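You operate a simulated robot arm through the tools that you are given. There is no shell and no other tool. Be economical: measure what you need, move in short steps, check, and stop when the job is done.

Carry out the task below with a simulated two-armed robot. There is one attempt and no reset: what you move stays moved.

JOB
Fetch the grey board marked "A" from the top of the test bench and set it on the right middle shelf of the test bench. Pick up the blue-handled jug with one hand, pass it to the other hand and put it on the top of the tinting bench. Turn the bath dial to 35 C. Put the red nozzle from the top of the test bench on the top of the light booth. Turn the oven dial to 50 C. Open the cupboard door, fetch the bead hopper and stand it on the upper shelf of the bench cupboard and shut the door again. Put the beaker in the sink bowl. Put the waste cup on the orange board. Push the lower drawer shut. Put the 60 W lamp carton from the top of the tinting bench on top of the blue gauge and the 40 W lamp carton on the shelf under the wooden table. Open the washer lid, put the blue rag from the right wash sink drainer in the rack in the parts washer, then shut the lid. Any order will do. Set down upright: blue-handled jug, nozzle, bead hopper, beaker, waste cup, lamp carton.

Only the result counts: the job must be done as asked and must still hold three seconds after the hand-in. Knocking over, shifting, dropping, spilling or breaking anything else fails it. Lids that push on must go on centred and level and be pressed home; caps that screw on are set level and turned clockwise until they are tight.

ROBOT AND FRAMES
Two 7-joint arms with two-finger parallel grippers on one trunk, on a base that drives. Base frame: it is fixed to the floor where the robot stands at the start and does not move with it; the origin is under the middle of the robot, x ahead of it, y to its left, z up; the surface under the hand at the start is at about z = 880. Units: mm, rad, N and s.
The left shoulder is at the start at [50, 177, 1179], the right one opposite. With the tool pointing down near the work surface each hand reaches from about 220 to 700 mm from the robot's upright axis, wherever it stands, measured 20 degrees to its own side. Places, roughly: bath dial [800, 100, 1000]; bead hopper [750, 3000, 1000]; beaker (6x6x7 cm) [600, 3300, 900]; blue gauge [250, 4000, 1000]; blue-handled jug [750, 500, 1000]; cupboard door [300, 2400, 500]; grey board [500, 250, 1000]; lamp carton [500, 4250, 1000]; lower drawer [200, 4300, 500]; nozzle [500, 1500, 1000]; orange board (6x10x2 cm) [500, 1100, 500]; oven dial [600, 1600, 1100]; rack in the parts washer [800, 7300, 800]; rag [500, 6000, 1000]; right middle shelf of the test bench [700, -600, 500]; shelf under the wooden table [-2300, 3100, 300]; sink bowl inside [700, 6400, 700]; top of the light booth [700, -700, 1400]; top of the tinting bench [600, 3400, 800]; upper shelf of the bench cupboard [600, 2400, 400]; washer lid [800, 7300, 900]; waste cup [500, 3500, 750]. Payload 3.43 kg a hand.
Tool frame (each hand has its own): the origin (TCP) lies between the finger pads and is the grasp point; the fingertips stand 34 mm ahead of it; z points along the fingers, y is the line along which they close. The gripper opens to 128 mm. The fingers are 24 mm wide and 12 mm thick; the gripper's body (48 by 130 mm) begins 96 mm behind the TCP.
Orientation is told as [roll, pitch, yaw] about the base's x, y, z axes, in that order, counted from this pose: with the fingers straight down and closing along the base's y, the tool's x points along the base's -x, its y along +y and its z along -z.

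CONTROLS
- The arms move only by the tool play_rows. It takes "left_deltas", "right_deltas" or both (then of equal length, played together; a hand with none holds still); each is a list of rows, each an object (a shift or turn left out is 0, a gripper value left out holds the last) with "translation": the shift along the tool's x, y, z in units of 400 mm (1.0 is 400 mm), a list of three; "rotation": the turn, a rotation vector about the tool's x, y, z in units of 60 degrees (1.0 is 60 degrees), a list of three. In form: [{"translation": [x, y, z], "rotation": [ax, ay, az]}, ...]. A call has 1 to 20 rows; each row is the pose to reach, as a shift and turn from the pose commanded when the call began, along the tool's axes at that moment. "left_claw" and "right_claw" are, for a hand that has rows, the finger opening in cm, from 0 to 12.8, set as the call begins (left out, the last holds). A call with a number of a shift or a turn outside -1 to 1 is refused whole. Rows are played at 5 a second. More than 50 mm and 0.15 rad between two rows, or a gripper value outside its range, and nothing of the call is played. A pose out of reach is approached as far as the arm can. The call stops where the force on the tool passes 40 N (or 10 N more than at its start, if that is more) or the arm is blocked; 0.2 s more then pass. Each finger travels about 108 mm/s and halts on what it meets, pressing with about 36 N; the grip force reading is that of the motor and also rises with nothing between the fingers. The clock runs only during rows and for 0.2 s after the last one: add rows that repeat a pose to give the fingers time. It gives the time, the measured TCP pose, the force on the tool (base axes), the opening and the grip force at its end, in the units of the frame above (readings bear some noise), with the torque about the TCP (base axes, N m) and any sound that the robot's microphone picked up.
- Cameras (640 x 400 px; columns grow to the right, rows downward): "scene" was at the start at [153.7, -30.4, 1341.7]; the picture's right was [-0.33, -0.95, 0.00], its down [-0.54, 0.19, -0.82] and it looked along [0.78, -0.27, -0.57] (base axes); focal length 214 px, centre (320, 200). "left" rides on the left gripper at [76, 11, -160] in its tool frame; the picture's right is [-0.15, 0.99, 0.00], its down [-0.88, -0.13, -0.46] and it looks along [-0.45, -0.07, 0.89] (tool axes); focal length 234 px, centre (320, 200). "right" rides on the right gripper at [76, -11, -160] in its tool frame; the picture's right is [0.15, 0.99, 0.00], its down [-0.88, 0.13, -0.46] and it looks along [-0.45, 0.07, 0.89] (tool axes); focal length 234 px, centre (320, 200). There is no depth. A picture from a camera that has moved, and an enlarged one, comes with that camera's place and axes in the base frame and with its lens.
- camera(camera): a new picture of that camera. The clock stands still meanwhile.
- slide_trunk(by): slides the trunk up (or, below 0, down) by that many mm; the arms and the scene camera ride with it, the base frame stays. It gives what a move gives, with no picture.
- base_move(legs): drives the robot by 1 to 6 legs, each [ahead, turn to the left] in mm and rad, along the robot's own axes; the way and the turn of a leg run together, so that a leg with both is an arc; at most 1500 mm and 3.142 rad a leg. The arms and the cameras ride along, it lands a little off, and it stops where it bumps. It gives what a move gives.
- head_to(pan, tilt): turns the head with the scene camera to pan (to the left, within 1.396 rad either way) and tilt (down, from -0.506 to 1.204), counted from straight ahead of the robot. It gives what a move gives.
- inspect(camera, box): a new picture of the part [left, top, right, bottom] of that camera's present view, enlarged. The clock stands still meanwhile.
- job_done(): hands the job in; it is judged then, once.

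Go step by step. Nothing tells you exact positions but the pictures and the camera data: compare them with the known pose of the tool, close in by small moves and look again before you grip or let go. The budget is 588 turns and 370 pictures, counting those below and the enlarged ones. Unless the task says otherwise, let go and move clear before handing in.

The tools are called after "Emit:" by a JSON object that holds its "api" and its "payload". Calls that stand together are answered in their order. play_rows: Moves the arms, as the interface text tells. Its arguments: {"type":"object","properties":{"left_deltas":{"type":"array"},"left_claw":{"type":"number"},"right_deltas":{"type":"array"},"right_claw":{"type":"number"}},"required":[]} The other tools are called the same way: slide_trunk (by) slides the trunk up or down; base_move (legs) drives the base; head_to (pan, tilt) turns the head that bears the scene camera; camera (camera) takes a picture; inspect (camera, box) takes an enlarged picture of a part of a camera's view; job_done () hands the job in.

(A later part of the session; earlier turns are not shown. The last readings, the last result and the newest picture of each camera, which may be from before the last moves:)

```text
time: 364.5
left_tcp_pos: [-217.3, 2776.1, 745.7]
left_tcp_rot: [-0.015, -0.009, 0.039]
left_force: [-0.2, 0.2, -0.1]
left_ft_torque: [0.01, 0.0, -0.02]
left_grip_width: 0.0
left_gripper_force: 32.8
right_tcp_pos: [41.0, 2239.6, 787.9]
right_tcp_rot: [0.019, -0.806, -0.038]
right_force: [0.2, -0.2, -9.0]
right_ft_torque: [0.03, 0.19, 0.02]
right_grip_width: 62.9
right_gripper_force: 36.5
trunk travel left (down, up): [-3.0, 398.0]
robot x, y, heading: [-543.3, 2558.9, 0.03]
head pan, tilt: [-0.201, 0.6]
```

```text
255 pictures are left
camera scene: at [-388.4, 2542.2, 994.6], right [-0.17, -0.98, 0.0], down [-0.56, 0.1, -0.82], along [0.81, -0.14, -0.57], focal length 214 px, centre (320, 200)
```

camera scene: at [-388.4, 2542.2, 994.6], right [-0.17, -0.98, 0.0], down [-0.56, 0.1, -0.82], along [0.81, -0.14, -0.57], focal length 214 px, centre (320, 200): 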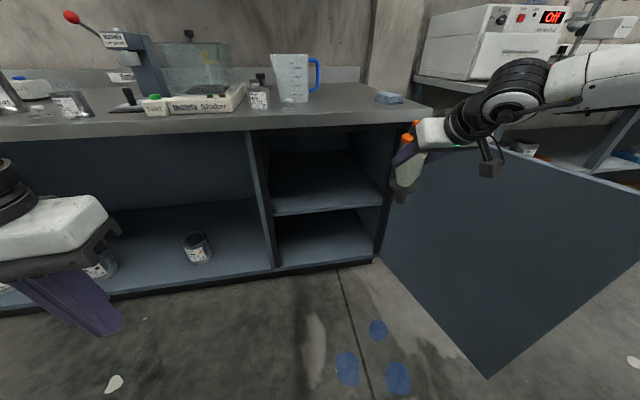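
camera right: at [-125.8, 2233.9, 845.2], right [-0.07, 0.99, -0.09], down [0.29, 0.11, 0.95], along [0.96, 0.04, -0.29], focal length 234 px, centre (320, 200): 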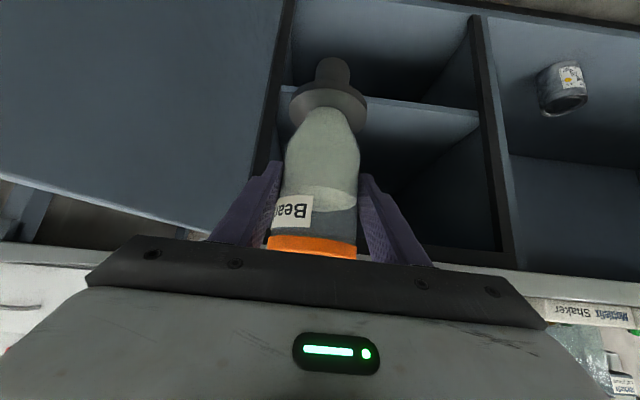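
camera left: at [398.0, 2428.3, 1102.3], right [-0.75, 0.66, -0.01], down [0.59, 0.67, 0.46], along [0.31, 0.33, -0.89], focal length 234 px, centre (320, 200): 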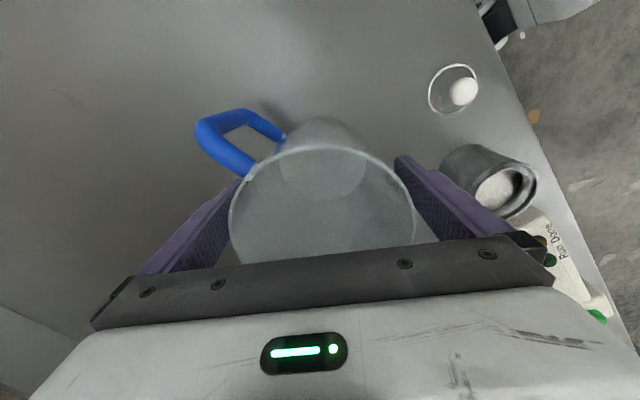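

I move the hopper in front of the opening (y ≈ 2400, TCP z ≈ 648).

Emit:
{"api": "play_rows", "payload": {"right_deltas": [{"translation": [0.06, 0.08, 0.04]}, {"translation": [0.12, 0.16, 0.08]}, {"translation": [0.18, 0.24, 0.12]}, {"translation": [0.24, 0.32, 0.16]}, {"translation": [0.2975, 0.398, 0.195]}, {"translation": [0.2975, 0.398, 0.195]}]}}

Emit:
{"api": "base_move", "payload": {"legs": [[0, -0.03], [150, 0]]}}

Emit:
{"api": "camera", "payload": {"camera": "right"}}

Emit:
{"api": "camera", "payload": {"camera": "scene"}}

```text
time: 365.9
left_tcp_pos: [-217.1, 2776.8, 746.0]
left_tcp_rot: [-0.017, -0.007, 0.039]
left_force: [0.1, 0.5, -0.7]
left_ft_torque: [0.01, -0.01, -0.02]
left_grip_width: 0.1
left_gripper_force: 33.1
right_tcp_pos: [21.4, 2400.9, 649.0]
right_tcp_rot: [0.014, -0.804, -0.041]
right_force: [0.2, -0.4, -9.9]
right_ft_torque: [-0.01, 0.15, -0.01]
right_grip_width: 63.0
right_gripper_force: 35.7
trunk travel left (down, up): [-3.0, 398.0]
robot x, y, heading: [-549.0, 2557.8, 0.026]
head pan, tilt: [-0.201, 0.6]
```

```text
time: 367.7
left_tcp_pos: [-61.9, 2767.6, 745.6]
left_tcp_rot: [-0.014, -0.009, 0.009]
left_force: [-0.4, 0.8, -0.1]
left_ft_torque: [-0.02, 0.0, 0.04]
left_grip_width: 0.2
left_gripper_force: 32.9
right_tcp_pos: [165.2, 2384.1, 648.3]
right_tcp_rot: [0.014, -0.805, -0.068]
right_force: [0.0, 0.3, -8.8]
right_ft_torque: [0.03, 0.17, 0.04]
right_grip_width: 62.8
right_gripper_force: 35.8
trunk travel left (down, up): [-3.0, 398.0]
robot x, y, heading: [-400.6, 2556.7, 0.001]
head pan, tilt: [-0.201, 0.6]
```

```text
254 pictures are left
camera right: at [-2.5, 2383.2, 706.7], right [-0.05, 0.99, -0.09], down [0.29, 0.1, 0.95], along [0.96, 0.02, -0.29], focal length 234 px, centre (320, 200)
```

right: 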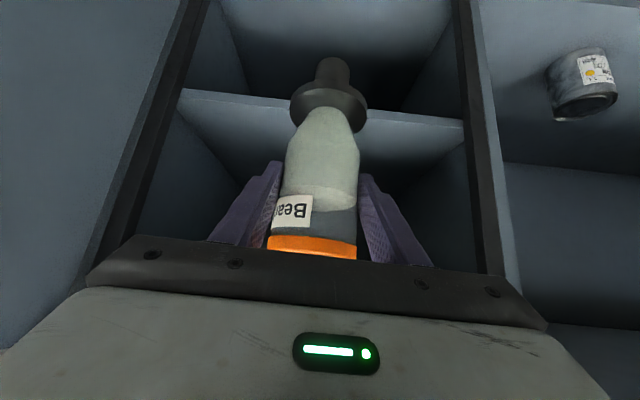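

```text
253 pictures are left
camera scene: at [-239.6, 2537.6, 994.5], right [-0.2, -0.98, 0.0], down [-0.55, 0.11, -0.82], along [0.81, -0.17, -0.57], focal length 214 px, centre (320, 200)
```

scene: 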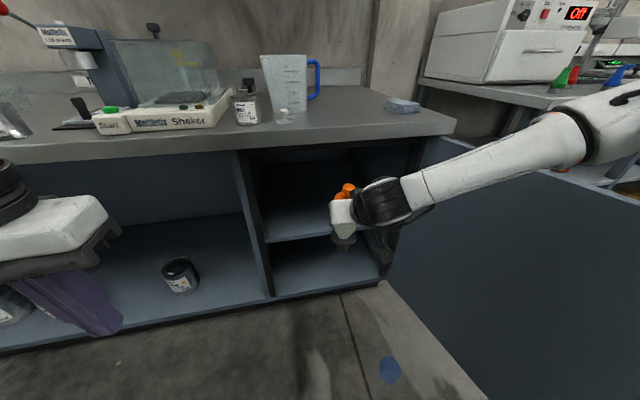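

The hopper is centred in the opening with clearance above the shelf. I drive in 210 mm.

Emit:
{"api": "base_move", "payload": {"legs": [[110, 0]]}}

Emit:
{"api": "camera", "payload": {"camera": "right"}}

Emit:
{"api": "base_move", "payload": {"legs": [[100, 0]]}}

Emit:
{"api": "camera", "payload": {"camera": "right"}}

Emit:
{"api": "camera", "payload": {"camera": "scene"}}

```text
time: 368.9
left_tcp_pos: [48.0, 2768.7, 745.5]
left_tcp_rot: [-0.016, -0.01, 0.012]
left_force: [-0.3, -0.4, 0.7]
left_ft_torque: [-0.02, -0.03, 0.0]
left_grip_width: 0.0
left_gripper_force: 32.6
right_tcp_pos: [276.2, 2385.3, 649.2]
right_tcp_rot: [0.015, -0.807, -0.067]
right_force: [0.8, 0.2, -9.6]
right_ft_torque: [0.01, 0.15, 0.01]
right_grip_width: 62.9
right_gripper_force: 36.1
trunk travel left (down, up): [-3.0, 398.0]
robot x, y, heading: [-286.6, 2556.9, 0.003]
head pan, tilt: [-0.201, 0.6]
```

```text
252 pictures are left
camera right: at [107.6, 2383.7, 706.6], right [-0.05, 0.99, -0.09], down [0.29, 0.1, 0.95], along [0.96, 0.02, -0.29], focal length 234 px, centre (320, 200)
```

right: 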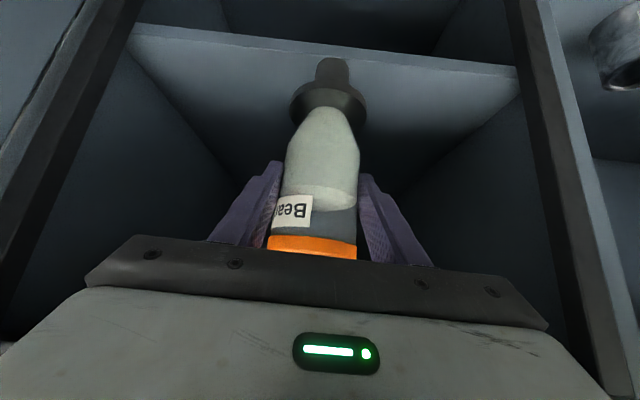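

```text
time: 370.0
left_tcp_pos: [148.6, 2768.0, 746.1]
left_tcp_rot: [-0.016, -0.008, 0.011]
left_force: [-0.5, 1.3, 0.2]
left_ft_torque: [0.04, 0.01, 0.03]
left_grip_width: 0.0
left_gripper_force: 33.2
right_tcp_pos: [373.4, 2384.9, 648.6]
right_tcp_rot: [0.017, -0.803, -0.07]
right_force: [0.0, -0.5, -8.3]
right_ft_torque: [0.04, 0.13, -0.01]
right_grip_width: 62.7
right_gripper_force: 36.2
trunk travel left (down, up): [-3.0, 398.0]
robot x, y, heading: [-188.3, 2553.0, 0.001]
head pan, tilt: [-0.201, 0.6]
```

```text
251 pictures are left
camera right: at [206.6, 2383.3, 706.5], right [-0.05, 0.99, -0.09], down [0.29, 0.1, 0.95], along [0.96, 0.02, -0.29], focal length 234 px, centre (320, 200)
```

right: 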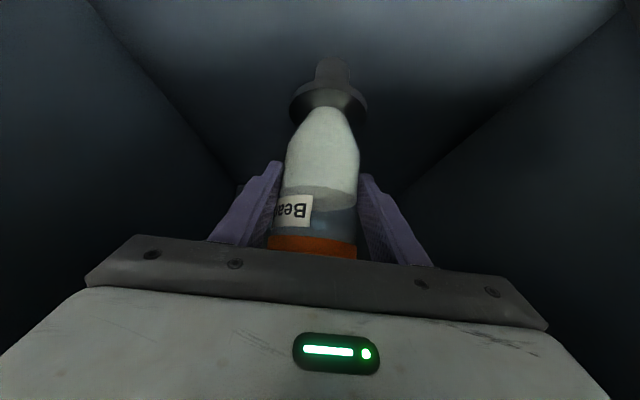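

```text
250 pictures are left
camera scene: at [-30.3, 2537.6, 994.6], right [-0.2, -0.98, 0.0], down [-0.55, 0.11, -0.82], along [0.81, -0.16, -0.57], focal length 214 px, centre (320, 200)
```

scene: 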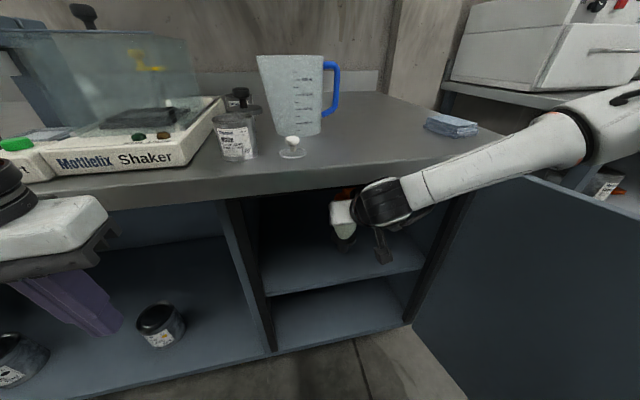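

Inside. I lower in steps watching the force.

Emit:
{"api": "play_rows", "payload": {"right_deltas": [{"translation": [0.036, 0, 0.0345]}, {"translation": [0.072, 0, 0.069]}, {"translation": [0.09, 0, 0.0865]}, {"translation": [0.09, 0, 0.0865]}]}}

Emit:
{"api": "camera", "payload": {"camera": "right"}}

```text
time: 371.0
left_tcp_pos: [148.2, 2767.8, 746.1]
left_tcp_rot: [-0.014, -0.008, 0.011]
left_force: [0.0, 0.7, -0.2]
left_ft_torque: [0.02, -0.02, 0.01]
left_grip_width: 0.0
left_gripper_force: 32.4
right_tcp_pos: [374.7, 2385.3, 597.6]
right_tcp_rot: [0.016, -0.805, -0.068]
right_force: [0.3, 0.6, -9.8]
right_ft_torque: [-0.01, 0.16, 0.03]
right_grip_width: 62.9
right_gripper_force: 35.9
trunk travel left (down, up): [-3.0, 398.0]
robot x, y, heading: [-187.6, 2559.0, 0.002]
head pan, tilt: [-0.201, 0.6]
```

```text
249 pictures are left
camera right: at [206.5, 2383.7, 656.5], right [-0.05, 0.99, -0.09], down [0.29, 0.1, 0.95], along [0.96, 0.02, -0.29], focal length 234 px, centre (320, 200)
```

right: 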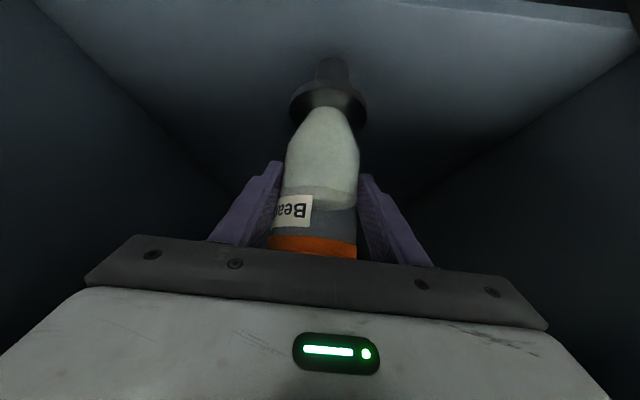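

Emit:
{"api": "play_rows", "payload": {"right_deltas": [{"translation": [0.0045, 0, 0.0043]}, {"translation": [0.009, 0, 0.0086]}, {"translation": [0.0135, 0, 0.013]}, {"translation": [0.018, 0, 0.0173]}, {"translation": [0.018, 0, 0.0173]}]}}

Emit:
{"api": "camera", "payload": {"camera": "right"}}

```text
time: 372.2
left_tcp_pos: [147.7, 2768.6, 746.0]
left_tcp_rot: [-0.015, -0.009, 0.01]
left_force: [0.5, -0.8, 0.2]
left_ft_torque: [-0.03, 0.03, 0.01]
left_grip_width: 0.0
left_gripper_force: 32.8
right_tcp_pos: [372.6, 2382.0, 592.0]
right_tcp_rot: [0.02, -0.804, -0.068]
right_force: [0.3, 0.3, -9.4]
right_ft_torque: [0.01, 0.13, 0.01]
right_grip_width: 62.5
right_gripper_force: 35.6
right hand out of reach, approached as far as the arm can: row 3, 4, 5
trunk travel left (down, up): [-3.0, 398.0]
robot x, y, heading: [-187.7, 2557.0, 0.0]
head pan, tilt: [-0.201, 0.6]
```

```text
248 pictures are left
camera right: at [205.0, 2379.9, 649.1], right [-0.05, 0.99, -0.09], down [0.29, 0.1, 0.95], along [0.96, 0.02, -0.29], focal length 234 px, centre (320, 200)
```

right: 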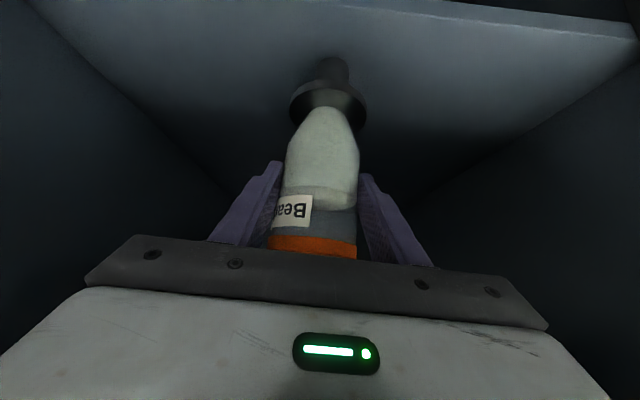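

The arm is at its inner limit. I raise 10 mm, back the base 70 mm and extend the arm to compensate.

Emit:
{"api": "play_rows", "payload": {"right_deltas": [{"translation": [-0.02, 0, -0.02]}, {"translation": [-0.02, 0, -0.02]}]}}

Emit:
{"api": "base_move", "payload": {"legs": [[-70, 0]]}}

Emit:
{"api": "play_rows", "payload": {"right_deltas": [{"translation": [-0.03, -0.002, 0.03]}, {"translation": [-0.06, -0.004, 0.06]}, {"translation": [-0.09, -0.006, 0.095]}, {"translation": [-0.121, -0.008, 0.126]}, {"translation": [-0.121, -0.008, 0.126]}]}}

Emit:
{"api": "camera", "payload": {"camera": "right"}}

```text
time: 372.8
left_tcp_pos: [147.7, 2766.6, 745.6]
left_tcp_rot: [-0.014, -0.008, 0.011]
left_force: [0.5, 0.9, -0.6]
left_ft_torque: [0.03, 0.01, -0.01]
left_grip_width: 0.1
left_gripper_force: 32.9
right_tcp_pos: [372.5, 2380.7, 601.8]
right_tcp_rot: [0.016, -0.803, -0.068]
right_force: [-0.3, 0.5, -8.9]
right_ft_torque: [-0.02, 0.18, -0.04]
right_grip_width: 62.8
right_gripper_force: 35.6
trunk travel left (down, up): [-3.0, 398.0]
robot x, y, heading: [-189.0, 2559.9, -0.001]
head pan, tilt: [-0.201, 0.6]
```

```text
time: 373.8
left_tcp_pos: [76.8, 2768.2, 745.0]
left_tcp_rot: [-0.016, -0.01, 0.011]
left_force: [0.6, 0.5, -0.5]
left_ft_torque: [0.02, 0.03, 0.01]
left_grip_width: 0.0
left_gripper_force: 33.1
right_tcp_pos: [302.1, 2380.4, 602.8]
right_tcp_rot: [0.015, -0.803, -0.068]
right_force: [0.1, -0.1, -9.6]
right_ft_torque: [0.07, 0.15, 0.0]
right_grip_width: 62.9
right_gripper_force: 35.3
trunk travel left (down, up): [-3.0, 398.0]
robot x, y, heading: [-259.7, 2557.4, -0.0]
head pan, tilt: [-0.201, 0.6]
```

```text
time: 375.0
left_tcp_pos: [76.4, 2766.4, 746.7]
left_tcp_rot: [-0.015, -0.008, 0.011]
left_force: [-0.1, 0.0, -0.6]
left_ft_torque: [0.04, -0.01, 0.0]
left_grip_width: 0.2
left_gripper_force: 32.5
right_tcp_pos: [362.1, 2361.9, 610.8]
right_tcp_rot: [0.017, -0.803, -0.069]
right_force: [0.0, 1.5, -9.6]
right_ft_torque: [0.04, 0.22, -0.01]
right_grip_width: 62.8
right_gripper_force: 36.6
right hand out of reach, approached as far as the arm can: row 3, 4, 5
trunk travel left (down, up): [-3.0, 398.0]
robot x, y, heading: [-254.9, 2557.7, -0.002]
head pan, tilt: [-0.201, 0.6]
```

```text
247 pictures are left
camera right: at [195.4, 2361.0, 668.8], right [-0.05, 0.99, -0.09], down [0.29, 0.1, 0.95], along [0.96, 0.02, -0.29], focal length 234 px, centre (320, 200)
```

right: 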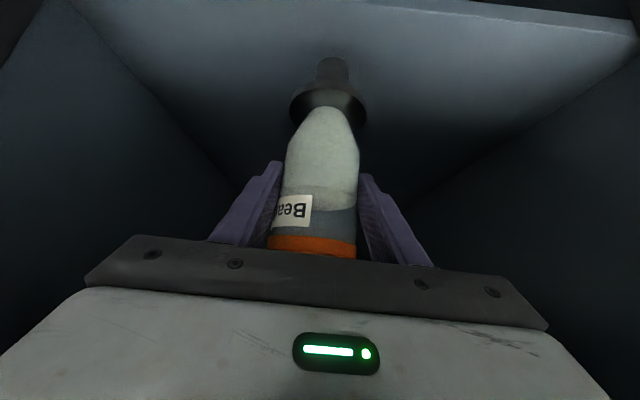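

I try yawing the hand 14° outward, which suits this arm, to regain room to lower.

Emit:
{"api": "play_rows", "payload": {"right_deltas": [{"rotation": [0.09, 0, 0.085]}, {"rotation": [0.173, 0, 0.166]}, {"rotation": [0.26, 0, 0.25]}, {"rotation": [0.26, 0, 0.25]}]}}

Emit:
{"api": "play_rows", "payload": {"right_deltas": [{"translation": [0.018, 0, 0.0175]}, {"translation": [0.036, 0, 0.035]}, {"translation": [0.036, 0, 0.035]}]}}

```text
time: 376.0
left_tcp_pos: [77.8, 2767.2, 745.9]
left_tcp_rot: [-0.018, -0.008, 0.011]
left_force: [-0.8, -0.1, 0.2]
left_ft_torque: [0.01, 0.0, 0.0]
left_grip_width: 0.0
left_gripper_force: 32.8
right_tcp_pos: [338.4, 2321.4, 633.1]
right_tcp_rot: [0.016, -0.796, -0.447]
right_force: [0.1, 0.2, -9.3]
right_ft_torque: [0.06, 0.14, 0.0]
right_grip_width: 62.6
right_gripper_force: 35.7
right hand out of reach, approached as far as the arm can: row 1, 2, 3, 4
trunk travel left (down, up): [-3.0, 398.0]
robot x, y, heading: [-257.1, 2557.9, -0.0]
head pan, tilt: [-0.201, 0.6]
```

```text
time: 376.8
left_tcp_pos: [78.3, 2768.0, 745.4]
left_tcp_rot: [-0.017, -0.008, 0.009]
left_force: [-0.6, -0.2, 0.9]
left_ft_torque: [0.0, -0.02, 0.0]
left_grip_width: 0.0
left_gripper_force: 32.2
right_tcp_pos: [332.5, 2315.0, 618.4]
right_tcp_rot: [0.016, -0.798, -0.444]
right_force: [-0.7, 0.0, -9.4]
right_ft_torque: [0.08, 0.13, 0.0]
right_grip_width: 62.5
right_gripper_force: 35.9
right hand out of reach, approached as far as the arm can: row 1, 2, 3
trunk travel left (down, up): [-3.0, 398.0]
robot x, y, heading: [-256.7, 2558.1, -0.003]
head pan, tilt: [-0.201, 0.6]
```

Outward yaw makes it worse, so inward yaw should help. I yaw to about +0.2 and return to the target spot.

Emit:
{"api": "play_rows", "payload": {"right_deltas": [{"rotation": [-0.09, 0, -0.088]}, {"rotation": [-0.18, 0, -0.176]}, {"rotation": [-0.27, 0, -0.264]}, {"rotation": [-0.36, 0, -0.352]}, {"rotation": [-0.46, 0, -0.448]}, {"rotation": [-0.46, 0, -0.448]}]}}

Emit:
{"api": "camera", "payload": {"camera": "right"}}

```text
time: 378.2
left_tcp_pos: [77.5, 2768.5, 744.9]
left_tcp_rot: [-0.015, -0.009, 0.011]
left_force: [0.3, -0.4, 0.8]
left_ft_torque: [-0.01, 0.0, 0.0]
left_grip_width: 0.0
left_gripper_force: 33.5
right_tcp_pos: [333.4, 2314.5, 618.4]
right_tcp_rot: [0.011, -0.806, 0.236]
right_force: [-0.7, -0.1, -9.1]
right_ft_torque: [-0.01, 0.14, 0.01]
right_grip_width: 62.7
right_gripper_force: 36.1
trunk travel left (down, up): [-3.0, 398.0]
robot x, y, heading: [-259.1, 2556.0, 0.0]
head pan, tilt: [-0.201, 0.6]
```

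```text
246 pictures are left
camera right: at [173.6, 2265.0, 675.5], right [-0.33, 0.94, -0.1], down [0.24, 0.19, 0.95], along [0.91, 0.29, -0.29], focal length 234 px, centre (320, 200)
```

right: 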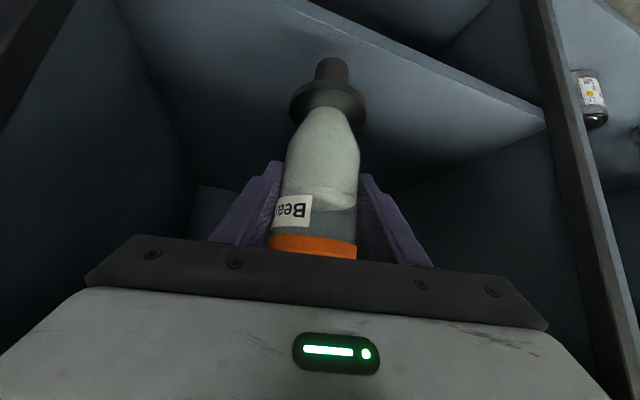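

Emit:
{"api": "play_rows", "payload": {"right_deltas": [{"translation": [-0.035, 0.04, 0.06]}, {"translation": [-0.07, 0.08, 0.115]}, {"translation": [-0.07, 0.08, 0.138]}, {"translation": [-0.07, 0.08, 0.138]}]}}

Emit:
{"api": "play_rows", "payload": {"right_deltas": [{"translation": [0.0045, 0, 0.0043]}, {"translation": [0.009, 0, 0.0086]}, {"translation": [0.0135, 0, 0.013]}, {"translation": [0.018, 0, 0.0173]}, {"translation": [0.018, 0, 0.0173]}]}}

Emit:
{"api": "camera", "payload": {"camera": "right"}}

```text
time: 379.2
left_tcp_pos: [78.6, 2768.5, 745.6]
left_tcp_rot: [-0.018, -0.009, 0.011]
left_force: [0.0, -0.1, 0.0]
left_ft_torque: [-0.01, 0.02, -0.01]
left_grip_width: 0.3
left_gripper_force: 33.1
right_tcp_pos: [384.6, 2360.0, 600.2]
right_tcp_rot: [0.011, -0.803, 0.23]
right_force: [-0.5, 0.1, -9.2]
right_ft_torque: [-0.05, 0.13, 0.04]
right_grip_width: 62.9
right_gripper_force: 36.1
trunk travel left (down, up): [-3.0, 398.0]
robot x, y, heading: [-257.9, 2556.4, -0.003]
head pan, tilt: [-0.201, 0.6]
```

```text
time: 380.4
left_tcp_pos: [78.4, 2768.4, 746.2]
left_tcp_rot: [-0.017, -0.01, 0.013]
left_force: [0.0, -0.3, 0.6]
left_ft_torque: [0.0, -0.01, 0.03]
left_grip_width: 0.1
left_gripper_force: 33.6
right_tcp_pos: [383.4, 2360.3, 590.4]
right_tcp_rot: [0.01, -0.804, 0.229]
right_force: [0.1, 0.2, -8.5]
right_ft_torque: [0.01, 0.13, -0.03]
right_grip_width: 62.9
right_gripper_force: 35.7
trunk travel left (down, up): [-3.0, 398.0]
robot x, y, heading: [-258.2, 2556.8, -0.004]
head pan, tilt: [-0.201, 0.6]
```

```text
245 pictures are left
camera right: at [223.6, 2310.6, 647.8], right [-0.33, 0.94, -0.1], down [0.25, 0.19, 0.95], along [0.91, 0.29, -0.29], focal length 234 px, centre (320, 200)
```

right: 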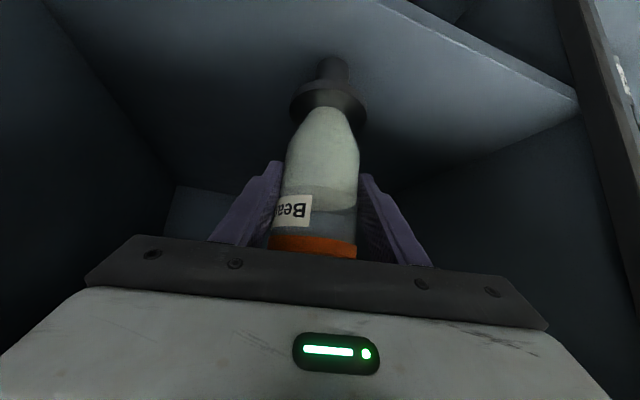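

Reachable now. I keep lowering in small steps.

Emit:
{"api": "play_rows", "payload": {"right_deltas": [{"translation": [0.009, 0, 0.0086]}, {"translation": [0.018, 0, 0.0173]}, {"translation": [0.027, 0, 0.026]}, {"translation": [0.036, 0, 0.0345]}, {"translation": [0.036, 0, 0.0345]}]}}

Emit:
{"api": "camera", "payload": {"camera": "right"}}

```text
time: 381.6
left_tcp_pos: [77.3, 2769.3, 746.8]
left_tcp_rot: [-0.017, -0.01, 0.01]
left_force: [-0.1, 0.8, 0.2]
left_ft_torque: [0.02, -0.01, 0.0]
left_grip_width: 0.0
left_gripper_force: 32.7
right_tcp_pos: [382.3, 2359.7, 580.0]
right_tcp_rot: [0.008, -0.817, 0.235]
right_force: [2.6, 4.8, 18.8]
right_ft_torque: [0.57, -0.28, 0.0]
right_grip_width: 62.9
right_gripper_force: 35.9
right hand out of reach, approached as far as the arm can: row 4, 5
trunk travel left (down, up): [-3.0, 398.0]
robot x, y, heading: [-258.1, 2556.5, -0.002]
head pan, tilt: [-0.201, 0.6]
```

```text
244 pictures are left
camera right: at [222.3, 2309.8, 636.1], right [-0.33, 0.94, -0.1], down [0.23, 0.18, 0.95], along [0.91, 0.3, -0.28], focal length 234 px, centre (320, 200)
```

right: 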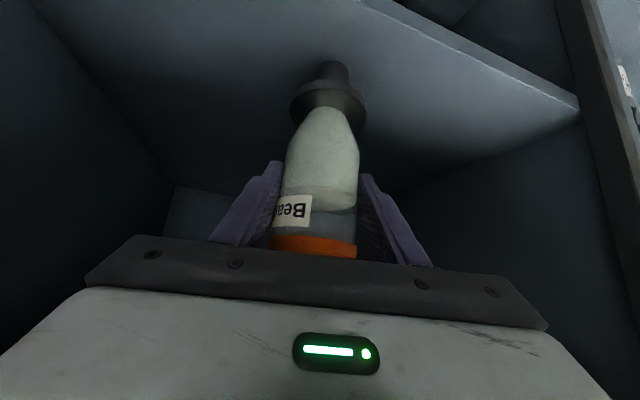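

Contact with the shelf. I relieve slightly, correct the pitch by 0.6°, then open gradually.

Emit:
{"api": "play_rows", "payload": {"right_deltas": [{"translation": [-0.012, 0, -0.0115], "rotation": [0, 0.01, 0]}, {"translation": [-0.012, 0, -0.0115], "rotation": [0, 0.01, 0]}]}}

```text
time: 382.2
left_tcp_pos: [77.5, 2767.6, 745.3]
left_tcp_rot: [-0.017, -0.011, 0.01]
left_force: [-0.4, 1.1, -0.4]
left_ft_torque: [0.0, -0.02, -0.01]
left_grip_width: 0.2
left_gripper_force: 32.9
right_tcp_pos: [380.4, 2357.8, 579.9]
right_tcp_rot: [0.01, -0.794, 0.231]
right_force: [5.0, 2.9, 6.8]
right_ft_torque: [0.08, -0.82, 0.11]
right_grip_width: 62.4
right_gripper_force: 35.9
trunk travel left (down, up): [-3.0, 398.0]
robot x, y, heading: [-257.5, 2557.1, -0.001]
head pan, tilt: [-0.201, 0.6]
```

Emit:
{"api": "play_rows", "payload": {"right_deltas": [{}, {}, {}], "right_claw": 7.2}}

Emit:
{"api": "camera", "payload": {"camera": "right"}}

```text
time: 383.0
left_tcp_pos: [77.2, 2767.5, 746.1]
left_tcp_rot: [-0.016, -0.008, 0.011]
left_force: [-0.5, -0.3, 0.0]
left_ft_torque: [0.0, 0.02, -0.03]
left_grip_width: 0.0
left_gripper_force: 33.0
right_tcp_pos: [379.9, 2357.3, 580.6]
right_tcp_rot: [0.011, -0.795, 0.232]
right_force: [-0.1, 0.6, -0.6]
right_ft_torque: [0.03, 0.03, 0.02]
right_grip_width: 72.0
right_gripper_force: 0.1
trunk travel left (down, up): [-3.0, 398.0]
robot x, y, heading: [-259.6, 2552.7, 0.004]
head pan, tilt: [-0.201, 0.6]
```

```text
243 pictures are left
camera right: at [220.9, 2308.2, 639.8], right [-0.33, 0.94, -0.1], down [0.25, 0.19, 0.95], along [0.91, 0.29, -0.3], focal length 234 px, centre (320, 200)
```

right: 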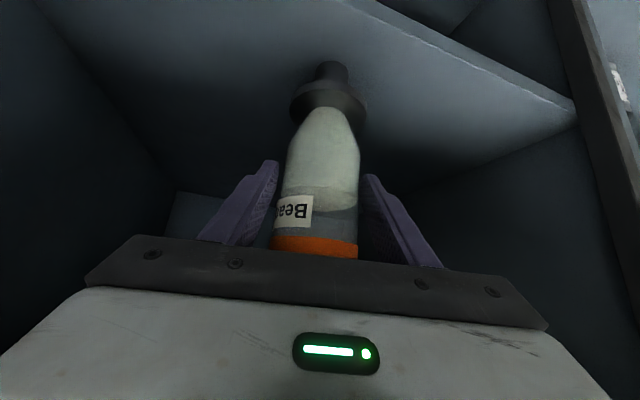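

The hopper stands free. I open a bit more and withdraw along the tool axis.

Emit:
{"api": "play_rows", "payload": {"right_deltas": [{}, {"translation": [0, 0, -0.05]}, {"translation": [0, 0, -0.12]}, {"translation": [0, 0, -0.2]}, {"translation": [0, 0, -0.25]}, {"translation": [0, 0, -0.25]}], "right_claw": 8.8}}

Emit:
{"api": "camera", "payload": {"camera": "right"}}

```text
time: 384.4
left_tcp_pos: [76.7, 2767.2, 745.0]
left_tcp_rot: [-0.017, -0.007, 0.011]
left_force: [0.5, -0.6, 0.5]
left_ft_torque: [0.02, 0.0, -0.06]
left_grip_width: 0.0
left_gripper_force: 33.2
right_tcp_pos: [310.7, 2340.4, 650.3]
right_tcp_rot: [0.007, -0.797, 0.233]
right_force: [-0.1, -0.5, 0.0]
right_ft_torque: [-0.01, 0.01, -0.01]
right_grip_width: 88.0
right_gripper_force: 0.0
trunk travel left (down, up): [-3.0, 398.0]
robot x, y, heading: [-257.0, 2556.0, 0.002]
head pan, tilt: [-0.201, 0.6]
```

```text
242 pictures are left
camera right: at [151.5, 2291.3, 709.5], right [-0.33, 0.94, -0.1], down [0.25, 0.19, 0.95], along [0.91, 0.29, -0.3], focal length 234 px, centre (320, 200)
```

right: 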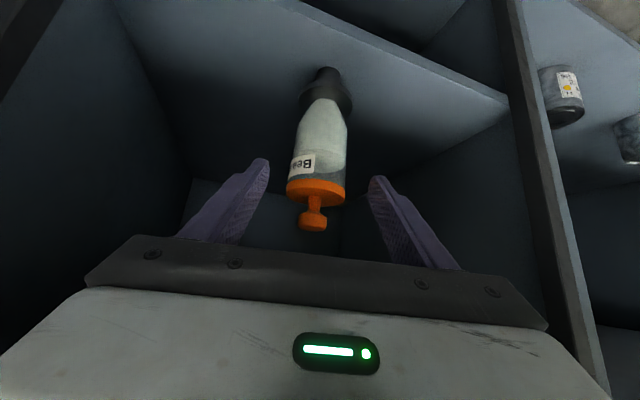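

The hopper is standing on the upper shelf. Now I back out, straighten the right hand (closed), and position to push the door shut from outside.

Emit:
{"api": "base_move", "payload": {"legs": [[-240, 0]]}}

Emit:
{"api": "play_rows", "payload": {"right_deltas": [{"translation": [0, 0, -0.08], "rotation": [0, 0.13, 0]}, {"translation": [-0.02, 0, -0.16], "rotation": [0, 0.26, 0]}, {"translation": [-0.04, 0, -0.24], "rotation": [0, 0.39, 0]}, {"translation": [-0.06, 0, -0.3], "rotation": [0, 0.52, 0]}, {"translation": [-0.08, 0, -0.35], "rotation": [0, 0.65, 0]}, {"translation": [-0.08, -0.08, -0.4], "rotation": [0, 0.76, 0]}, {"translation": [-0.08, -0.15, -0.4], "rotation": [0, 0.76, 0]}], "right_claw": 0}}

Emit:
{"api": "head_to", "payload": {"pan": -0.4, "tilt": 0.6}}

Emit:
{"api": "camera", "payload": {"camera": "scene"}}

```text
time: 386.2
left_tcp_pos: [-160.1, 2767.3, 746.1]
left_tcp_rot: [-0.015, -0.01, 0.011]
left_force: [0.2, -0.2, -0.2]
left_ft_torque: [0.01, -0.03, -0.01]
left_grip_width: 0.2
left_gripper_force: 33.0
right_tcp_pos: [72.5, 2341.4, 650.1]
right_tcp_rot: [0.01, -0.796, 0.232]
right_force: [0.0, 0.7, 0.0]
right_ft_torque: [-0.01, 0.01, 0.0]
right_grip_width: 88.4
right_gripper_force: 0.1
trunk travel left (down, up): [-3.0, 398.0]
robot x, y, heading: [-495.0, 2559.0, -0.001]
head pan, tilt: [-0.201, 0.6]
```

```text
time: 387.8
left_tcp_pos: [-160.6, 2768.2, 745.0]
left_tcp_rot: [-0.017, -0.009, 0.011]
left_force: [-0.3, 0.2, 0.0]
left_ft_torque: [0.0, 0.01, -0.01]
left_grip_width: 0.0
left_gripper_force: 33.2
right_tcp_pos: [-2.9, 2259.7, 785.0]
right_tcp_rot: [0.008, 0.002, 0.238]
right_force: [-0.1, 0.8, -0.4]
right_ft_torque: [-0.01, -0.01, 0.02]
right_grip_width: 0.0
right_gripper_force: 32.7
trunk travel left (down, up): [-3.0, 398.0]
robot x, y, heading: [-496.1, 2555.5, 0.004]
head pan, tilt: [-0.201, 0.6]
```

```text
time: 388.5
left_tcp_pos: [-161.3, 2767.3, 746.2]
left_tcp_rot: [-0.016, -0.009, 0.01]
left_force: [0.0, -0.2, -0.3]
left_ft_torque: [-0.01, 0.02, -0.01]
left_grip_width: 0.2
left_gripper_force: 33.2
right_tcp_pos: [-2.3, 2260.6, 785.5]
right_tcp_rot: [0.007, -0.001, 0.239]
right_force: [-1.4, 0.1, 0.2]
right_ft_torque: [0.05, 0.03, 0.01]
right_grip_width: 0.1
right_gripper_force: 33.1
trunk travel left (down, up): [-3.0, 398.0]
robot x, y, heading: [-496.1, 2551.4, -0.002]
head pan, tilt: [-0.4, 0.6]
```

```text
241 pictures are left
camera scene: at [-344.5, 2521.3, 994.7], right [-0.39, -0.92, 0.0], down [-0.52, 0.22, -0.83], along [0.76, -0.32, -0.56], focal length 214 px, centre (320, 200)
```

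scene: 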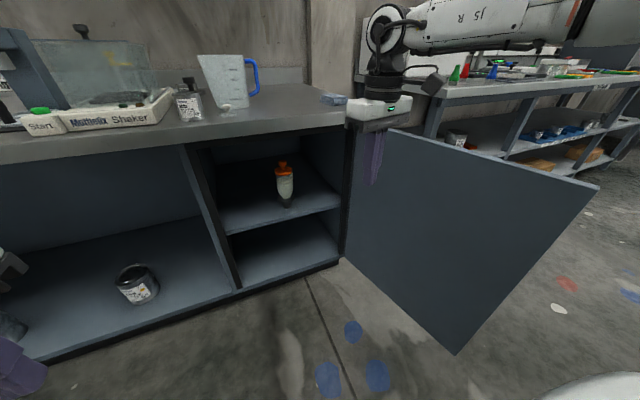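

The hopper stands well on the upper shelf. I retract the right hand a little, then drive to (-496, 2250) so it ends up on the outer side of the door.

Emit:
{"api": "play_rows", "payload": {"right_deltas": [{"translation": [0.1, -0.015, 0]}, {"translation": [0.2, -0.03, 0]}, {"translation": [0.3, -0.045, 0]}, {"translation": [0.385, -0.058, 0]}, {"translation": [0.385, -0.058, 0]}]}}

Emit:
{"api": "base_move", "payload": {"legs": [[0, -1.57], [300, 0], [0, 1.4]]}}

Emit:
{"api": "head_to", "payload": {"pan": -0.3, "tilt": 0.7}}

Emit:
{"api": "camera", "payload": {"camera": "scene"}}

```text
time: 389.7
left_tcp_pos: [-161.3, 2767.2, 746.6]
left_tcp_rot: [-0.015, -0.008, 0.011]
left_force: [-0.4, -0.6, 0.0]
left_ft_torque: [0.01, 0.04, 0.03]
left_grip_width: 0.2
left_gripper_force: 33.4
right_tcp_pos: [-146.3, 2202.6, 784.7]
right_tcp_rot: [0.006, 0.0, 0.239]
right_force: [0.7, 0.8, -0.3]
right_ft_torque: [0.01, 0.0, -0.05]
right_grip_width: 0.1
right_gripper_force: 32.9
trunk travel left (down, up): [-3.0, 398.0]
robot x, y, heading: [-496.9, 2558.5, 0.001]
head pan, tilt: [-0.4, 0.6]
```

```text
time: 397.2
left_tcp_pos: [-151.8, 2068.1, 746.8]
left_tcp_rot: [-0.04, -0.02, -1.034]
left_force: [0.8, -6.2, -2.4]
left_ft_torque: [0.28, 0.08, -0.07]
left_grip_width: 0.0
left_gripper_force: 33.2
right_tcp_pos: [-630.7, 1779.9, 784.5]
right_tcp_rot: [0.004, 0.0, -0.808]
right_force: [0.4, -0.4, 0.8]
right_ft_torque: [0.01, 0.02, -0.01]
right_grip_width: 0.1
right_gripper_force: 32.8
trunk travel left (down, up): [-3.0, 398.0]
robot x, y, heading: [-494.7, 2263.3, -1.053]
head pan, tilt: [-0.4, 0.6]
stopped in leg 3: the force on the tool passed its limit at 61 N (the readings are from after the stop); the commanded pose is now the measured one
```

```text
time: 397.9
left_tcp_pos: [-150.8, 2069.0, 745.0]
left_tcp_rot: [-0.037, -0.02, -1.033]
left_force: [0.8, -9.0, -2.6]
left_ft_torque: [0.47, 0.13, -0.09]
left_grip_width: 0.0
left_gripper_force: 32.7
right_tcp_pos: [-630.3, 1779.5, 784.4]
right_tcp_rot: [0.007, 0.0, -0.809]
right_force: [0.2, 0.4, 0.6]
right_ft_torque: [0.03, 0.02, 0.02]
right_grip_width: 0.0
right_gripper_force: 33.2
trunk travel left (down, up): [-3.0, 398.0]
robot x, y, heading: [-498.2, 2260.7, -1.044]
head pan, tilt: [-0.3, 0.7]
```

```text
240 pictures are left
camera scene: at [-443.7, 2114.8, 986.0], right [-0.98, -0.22, 0.0], down [-0.14, 0.63, -0.76], along [0.17, -0.75, -0.64], focal length 214 px, centre (320, 200)
```

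scene: 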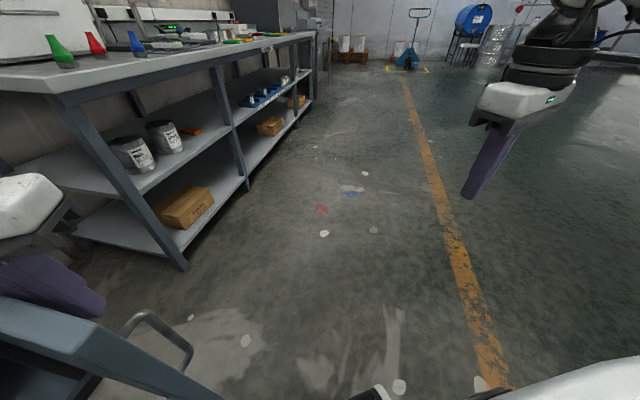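

The left hand caught the door's outer side and the door edge met the base. I relieve, lift the left hand above the door and back away.

Emit:
{"api": "base_move", "payload": {"legs": [[0, -0.08]]}}

Emit:
{"api": "play_rows", "payload": {"left_deltas": [{"translation": [0, 0, -0.1]}, {"translation": [0, 0, -0.2]}, {"translation": [0, 0, -0.3]}, {"translation": [0, 0, -0.36]}, {"translation": [0, 0, -0.36]}]}}

Emit:
{"api": "base_move", "payload": {"legs": [[-260, 0]]}}

Emit:
{"api": "head_to", "payload": {"pan": 0.5, "tilt": 0.7}}

Emit:
{"api": "camera", "payload": {"camera": "scene"}}

```text
time: 398.8
left_tcp_pos: [-167.5, 2042.3, 746.9]
left_tcp_rot: [-0.037, -0.022, -1.113]
left_force: [0.9, 0.1, -1.1]
left_ft_torque: [-0.02, 0.0, 0.01]
left_grip_width: 0.0
left_gripper_force: 32.8
right_tcp_pos: [-668.1, 1792.2, 785.8]
right_tcp_rot: [0.006, 0.0, -0.887]
right_force: [-0.1, -0.2, 0.4]
right_ft_torque: [-0.01, 0.0, 0.02]
right_grip_width: 0.0
right_gripper_force: 32.6
trunk travel left (down, up): [-3.0, 398.0]
robot x, y, heading: [-496.5, 2258.9, -1.131]
head pan, tilt: [-0.3, 0.7]
```

```text
time: 399.9
left_tcp_pos: [-163.3, 2045.8, 890.2]
left_tcp_rot: [-0.039, -0.019, -1.114]
left_force: [-0.1, -0.7, 0.1]
left_ft_torque: [-0.02, 0.0, 0.06]
left_grip_width: 0.0
left_gripper_force: 33.0
right_tcp_pos: [-668.0, 1793.1, 785.9]
right_tcp_rot: [0.005, -0.002, -0.889]
right_force: [0.1, -0.3, -0.7]
right_ft_torque: [0.02, 0.01, 0.0]
right_grip_width: 0.0
right_gripper_force: 32.6
trunk travel left (down, up): [-3.0, 398.0]
robot x, y, heading: [-494.7, 2259.3, -1.127]
head pan, tilt: [-0.3, 0.7]
```

```text
time: 401.8
left_tcp_pos: [-276.9, 2281.7, 890.4]
left_tcp_rot: [-0.037, -0.02, -1.115]
left_force: [-0.5, 0.0, -0.3]
left_ft_torque: [0.0, 0.01, 0.0]
left_grip_width: 0.0
left_gripper_force: 33.2
right_tcp_pos: [-780.9, 2028.6, 785.3]
right_tcp_rot: [0.006, 0.0, -0.891]
right_force: [1.0, 0.4, -0.2]
right_ft_torque: [0.01, 0.02, 0.01]
right_grip_width: 0.0
right_gripper_force: 32.9
trunk travel left (down, up): [-3.0, 398.0]
robot x, y, heading: [-608.5, 2495.0, -1.128]
head pan, tilt: [-0.3, 0.7]
```

```text
time: 402.9
left_tcp_pos: [-274.7, 2282.8, 890.1]
left_tcp_rot: [-0.036, -0.019, -1.115]
left_force: [0.1, -0.2, 0.2]
left_ft_torque: [0.01, -0.01, -0.03]
left_grip_width: 0.0
left_gripper_force: 32.7
right_tcp_pos: [-780.7, 2028.4, 784.6]
right_tcp_rot: [0.006, -0.001, -0.891]
right_force: [0.1, 0.5, 0.5]
right_ft_torque: [0.01, -0.01, -0.01]
right_grip_width: 0.2
right_gripper_force: 33.3
trunk travel left (down, up): [-3.0, 398.0]
robot x, y, heading: [-610.3, 2497.6, -1.127]
head pan, tilt: [0.499, 0.7]
```

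```text
239 pictures are left
camera scene: at [-510.5, 2381.3, 986.1], right [-0.59, -0.81, 0.0], down [-0.52, 0.38, -0.76], along [0.62, -0.45, -0.64], focal length 214 px, centre (320, 200)
```

scene: 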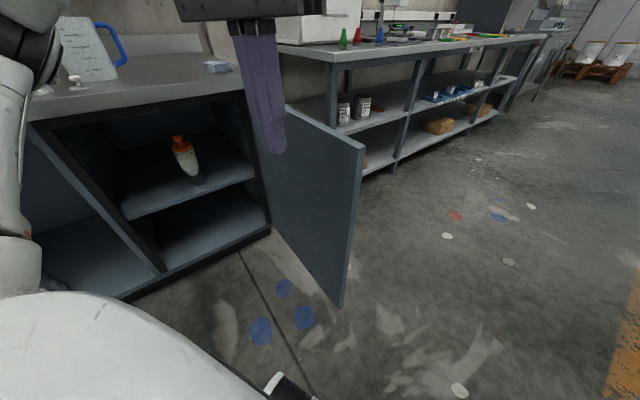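

Door now at about 88°. I extend the right hand and turn left so it sweeps the door from outside.

Emit:
{"api": "play_rows", "payload": {"right_deltas": [{"translation": [-0.12, -0.03, 0.0]}, {"translation": [-0.243, -0.0585, 0.03]}, {"translation": [-0.243, -0.0585, 0.03]}]}}

Emit:
{"api": "base_move", "payload": {"legs": [[0, 0.6]]}}

Emit:
{"api": "base_move", "payload": {"legs": [[0, 0.53]]}}

Emit:
{"api": "head_to", "payload": {"pan": -0.5, "tilt": 0.6}}

Emit:
{"api": "camera", "payload": {"camera": "scene"}}

```text
refused: row 2 steps farther than a row can; nothing moved
```

```text
time: 405.0
left_tcp_pos: [-212.6, 2508.3, 889.6]
left_tcp_rot: [-0.036, -0.02, -0.514]
left_force: [-0.1, 0.6, 0.1]
left_ft_torque: [-0.03, -0.02, -0.01]
left_grip_width: 0.0
left_gripper_force: 33.4
right_tcp_pos: [-487.4, 2012.8, 786.1]
right_tcp_rot: [0.005, -0.001, -0.29]
right_force: [0.7, 0.1, -0.7]
right_ft_torque: [-0.01, -0.02, 0.01]
right_grip_width: 0.1
right_gripper_force: 32.8
trunk travel left (down, up): [-3.0, 398.0]
robot x, y, heading: [-612.4, 2495.0, -0.53]
head pan, tilt: [0.499, 0.7]
```

```text
time: 406.9
left_tcp_pos: [-273.7, 2706.8, 891.4]
left_tcp_rot: [-0.037, -0.021, 0.017]
left_force: [0.0, 0.7, 0.9]
left_ft_torque: [0.0, -0.01, -0.01]
left_grip_width: 0.0
left_gripper_force: 33.0
right_tcp_pos: [-258.3, 2142.5, 784.9]
right_tcp_rot: [0.008, 0.001, 0.242]
right_force: [-0.4, 0.5, 0.7]
right_ft_torque: [0.01, 0.0, 0.02]
right_grip_width: 0.0
right_gripper_force: 32.6
trunk travel left (down, up): [-3.0, 398.0]
robot x, y, heading: [-612.1, 2493.0, 0.003]
head pan, tilt: [0.499, 0.7]
```

```text
time: 408.2
left_tcp_pos: [-274.0, 2707.1, 890.9]
left_tcp_rot: [-0.035, -0.022, 0.016]
left_force: [0.3, -0.1, -0.1]
left_ft_torque: [0.01, -0.02, -0.01]
left_grip_width: 0.1
left_gripper_force: 33.2
right_tcp_pos: [-259.6, 2142.3, 786.0]
right_tcp_rot: [0.008, -0.004, 0.243]
right_force: [-0.7, -0.6, -0.5]
right_ft_torque: [0.0, -0.03, 0.0]
right_grip_width: 0.0
right_gripper_force: 33.2
trunk travel left (down, up): [-3.0, 398.0]
robot x, y, heading: [-607.4, 2498.7, 0.002]
head pan, tilt: [-0.499, 0.6]
```

```text
238 pictures are left
camera scene: at [-461.2, 2452.9, 994.7], right [-0.48, -0.88, 0.0], down [-0.5, 0.27, -0.83], along [0.73, -0.39, -0.56], focal length 214 px, centre (320, 200)
```

scene: 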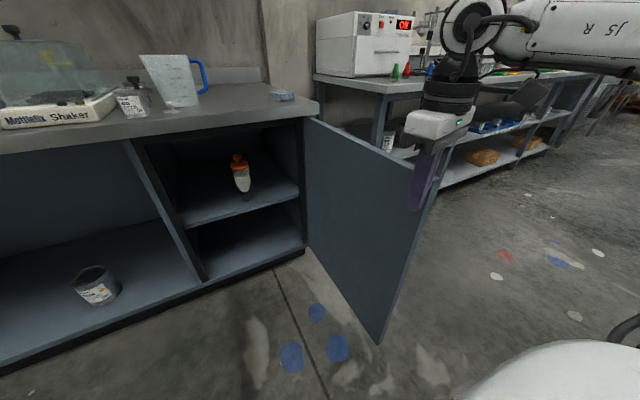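

The hand passed just inside the door's edge. I step it around the edge to the outer side with arm moves.

Emit:
{"api": "play_rows", "payload": {"right_deltas": [{"translation": [0.097, 0.024, 0]}, {"translation": [0.12, -0.07, 0]}, {"translation": [0.14, -0.16, 0]}, {"translation": [0.164, -0.248, 0]}, {"translation": [0.1, -0.27, 0.02]}, {"translation": [0.02, -0.29, 0.03]}, {"translation": [-0.054, -0.302, 0.03]}, {"translation": [-0.054, -0.302, 0.03]}]}}

Emit:
{"api": "camera", "payload": {"camera": "scene"}}

```text
time: 410.0
left_tcp_pos: [-273.4, 2706.9, 890.0]
left_tcp_rot: [-0.037, -0.021, 0.017]
left_force: [0.2, 0.0, -0.7]
left_ft_torque: [-0.01, 0.02, 0.02]
left_grip_width: 0.0
left_gripper_force: 32.9
right_tcp_pos: [-210.4, 2040.4, 770.9]
right_tcp_rot: [0.005, -0.002, 0.238]
right_force: [-0.2, 0.5, 0.9]
right_ft_torque: [-0.03, -0.03, -0.02]
right_grip_width: 0.0
right_gripper_force: 32.5
right hand out of reach, approached as far as the arm can: row 6, 7, 8
trunk travel left (down, up): [-3.0, 398.0]
robot x, y, heading: [-609.8, 2498.5, 0.001]
head pan, tilt: [-0.499, 0.6]
```

```text
237 pictures are left
camera scene: at [-461.1, 2452.7, 994.6], right [-0.48, -0.88, 0.0], down [-0.5, 0.27, -0.82], along [0.72, -0.39, -0.57], focal length 214 px, centre (320, 200)
```

scene: 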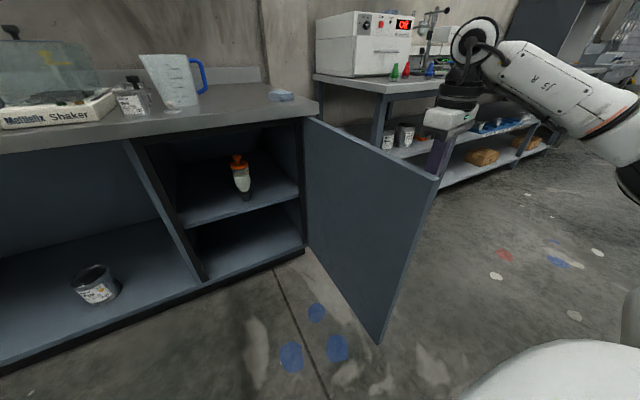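

The hand is now outside the door. I turn left to swing it toward closed.

Emit:
{"api": "base_move", "payload": {"legs": [[0, 0.4]]}}

Emit:
{"api": "base_move", "payload": {"legs": [[0, 0.3]]}}

Emit:
{"api": "head_to", "payload": {"pan": -1.0, "tilt": 0.6}}

Emit:
{"api": "camera", "payload": {"camera": "scene"}}

```text
time: 411.6
left_tcp_pos: [-381.7, 2821.0, 891.9]
left_tcp_rot: [-0.036, -0.02, 0.418]
left_force: [0.2, -0.5, 0.7]
left_ft_torque: [-0.02, -0.02, -0.01]
left_grip_width: 0.0
left_gripper_force: 33.2
right_tcp_pos: [-65.1, 2232.6, 770.6]
right_tcp_rot: [0.006, -0.003, 0.638]
right_force: [-0.1, -0.5, -0.4]
right_ft_torque: [0.02, -0.01, -0.02]
right_grip_width: 0.0
right_gripper_force: 32.8
trunk travel left (down, up): [-3.0, 398.0]
robot x, y, heading: [-609.2, 2497.4, 0.402]
head pan, tilt: [-0.499, 0.6]
```

```text
time: 412.9
left_tcp_pos: [-488.8, 2874.9, 889.4]
left_tcp_rot: [-0.036, -0.018, 0.715]
left_force: [1.0, 0.2, -1.1]
left_ft_torque: [-0.02, 0.0, -0.04]
left_grip_width: 0.1
left_gripper_force: 32.5
right_tcp_pos: [-11.6, 2404.5, 770.8]
right_tcp_rot: [0.005, -0.001, 0.937]
right_force: [0.2, 0.6, -0.5]
right_ft_torque: [-0.01, -0.03, 0.01]
right_grip_width: 0.0
right_gripper_force: 33.2
trunk travel left (down, up): [-3.0, 398.0]
robot x, y, heading: [-608.5, 2502.7, 0.696]
head pan, tilt: [-0.499, 0.6]
```

```text
time: 413.9
left_tcp_pos: [-488.2, 2873.7, 890.9]
left_tcp_rot: [-0.036, -0.019, 0.715]
left_force: [-1.4, 0.0, -1.3]
left_ft_torque: [-0.01, 0.02, -0.02]
left_grip_width: 0.0
left_gripper_force: 33.3
right_tcp_pos: [-11.8, 2402.6, 769.8]
right_tcp_rot: [0.004, -0.001, 0.937]
right_force: [0.3, 0.4, 0.0]
right_ft_torque: [0.04, -0.03, -0.03]
right_grip_width: 0.0
right_gripper_force: 32.8
trunk travel left (down, up): [-3.0, 398.0]
robot x, y, heading: [-606.4, 2495.5, 0.699]
head pan, tilt: [-1.0, 0.6]
```

```text
236 pictures are left
camera scene: at [-470.9, 2513.9, 994.7], right [-0.29, -0.96, 0.0], down [-0.54, 0.17, -0.83], along [0.79, -0.24, -0.56], focal length 214 px, centre (320, 200)
```

scene: 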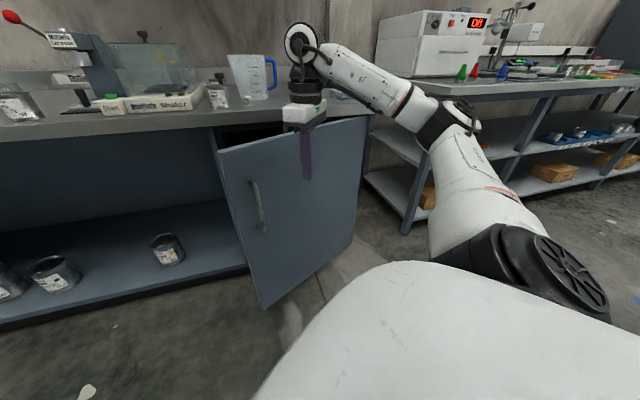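

The door is mostly closed. I turn back to heading 0, bring the hand in front and push forward by driving.

Emit:
{"api": "base_move", "payload": {"legs": [[0, -0.7]]}}

Emit:
{"api": "play_rows", "payload": {"right_deltas": [{"translation": [-0.04, 0.1, 0]}, {"translation": [-0.08, 0.2, 0]}, {"translation": [-0.13, 0.3, 0]}, {"translation": [-0.18, 0.4, 0]}, {"translation": [-0.23, 0.5, 0]}, {"translation": [-0.29, 0.6, 0]}, {"translation": [-0.36, 0.67, 0]}, {"translation": [-0.36, 0.67, 0]}]}}

Emit:
{"api": "base_move", "payload": {"legs": [[330, 0]]}}

Emit:
{"api": "head_to", "payload": {"pan": -0.3, "tilt": 0.7}}

Emit:
{"api": "camera", "payload": {"camera": "scene"}}

```text
time: 416.1
left_tcp_pos: [-272.4, 2706.8, 889.6]
left_tcp_rot: [-0.037, -0.02, 0.013]
left_force: [1.0, 0.1, -0.3]
left_ft_torque: [-0.02, -0.01, 0.01]
left_grip_width: 0.0
left_gripper_force: 33.3
right_tcp_pos: [-213.3, 2038.1, 770.7]
right_tcp_rot: [0.006, 0.0, 0.232]
right_force: [0.0, -0.6, -0.7]
right_ft_torque: [-0.01, -0.01, -0.04]
right_grip_width: 0.0
right_gripper_force: 32.8
trunk travel left (down, up): [-3.0, 398.0]
robot x, y, heading: [-608.7, 2497.6, 0.002]
head pan, tilt: [-1.0, 0.6]
```

```text
time: 417.9
left_tcp_pos: [-272.0, 2706.4, 890.2]
left_tcp_rot: [-0.037, -0.018, 0.014]
left_force: [-0.7, 0.2, 0.8]
left_ft_torque: [-0.01, 0.02, 0.02]
left_grip_width: 0.0
left_gripper_force: 33.0
right_tcp_pos: [-133.9, 2332.7, 771.8]
right_tcp_rot: [0.005, -0.002, 0.23]
right_force: [0.6, -0.7, -0.6]
right_ft_torque: [0.01, 0.0, 0.02]
right_grip_width: 0.0
right_gripper_force: 33.0
trunk travel left (down, up): [-3.0, 398.0]
robot x, y, heading: [-607.8, 2495.5, -0.002]
head pan, tilt: [-1.0, 0.6]
```

```text
time: 420.1
left_tcp_pos: [54.8, 2707.0, 890.2]
left_tcp_rot: [-0.038, -0.021, 0.019]
left_force: [-0.2, -0.6, -0.8]
left_ft_torque: [0.02, -0.02, -0.04]
left_grip_width: 0.2
left_gripper_force: 33.1
right_tcp_pos: [193.3, 2335.1, 771.1]
right_tcp_rot: [0.006, -0.001, 0.238]
right_force: [-0.7, 0.0, 0.8]
right_ft_torque: [0.01, 0.03, 0.0]
right_grip_width: 0.2
right_gripper_force: 33.0
trunk travel left (down, up): [-3.0, 398.0]
robot x, y, heading: [-279.3, 2494.8, 0.002]
head pan, tilt: [-1.0, 0.6]
```

```text
time: 421.2
left_tcp_pos: [54.9, 2707.4, 889.8]
left_tcp_rot: [-0.037, -0.022, 0.018]
left_force: [0.3, -0.5, -0.4]
left_ft_torque: [0.01, -0.02, -0.02]
left_grip_width: 0.0
left_gripper_force: 32.5
right_tcp_pos: [192.7, 2335.2, 771.9]
right_tcp_rot: [0.004, -0.003, 0.238]
right_force: [-0.4, 0.6, -0.5]
right_ft_torque: [-0.01, -0.02, -0.01]
right_grip_width: 0.1
right_gripper_force: 32.9
trunk travel left (down, up): [-3.0, 398.0]
robot x, y, heading: [-281.0, 2496.0, 0.002]
head pan, tilt: [-0.3, 0.7]
```

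```text
235 pictures are left
camera scene: at [-129.6, 2469.8, 986.1], right [-0.29, -0.96, 0.0], down [-0.62, 0.19, -0.77], along [0.73, -0.23, -0.64], focal length 214 px, centre (320, 200)
```

scene: 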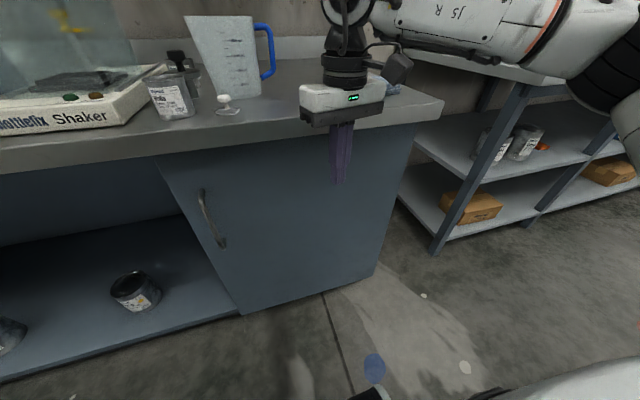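

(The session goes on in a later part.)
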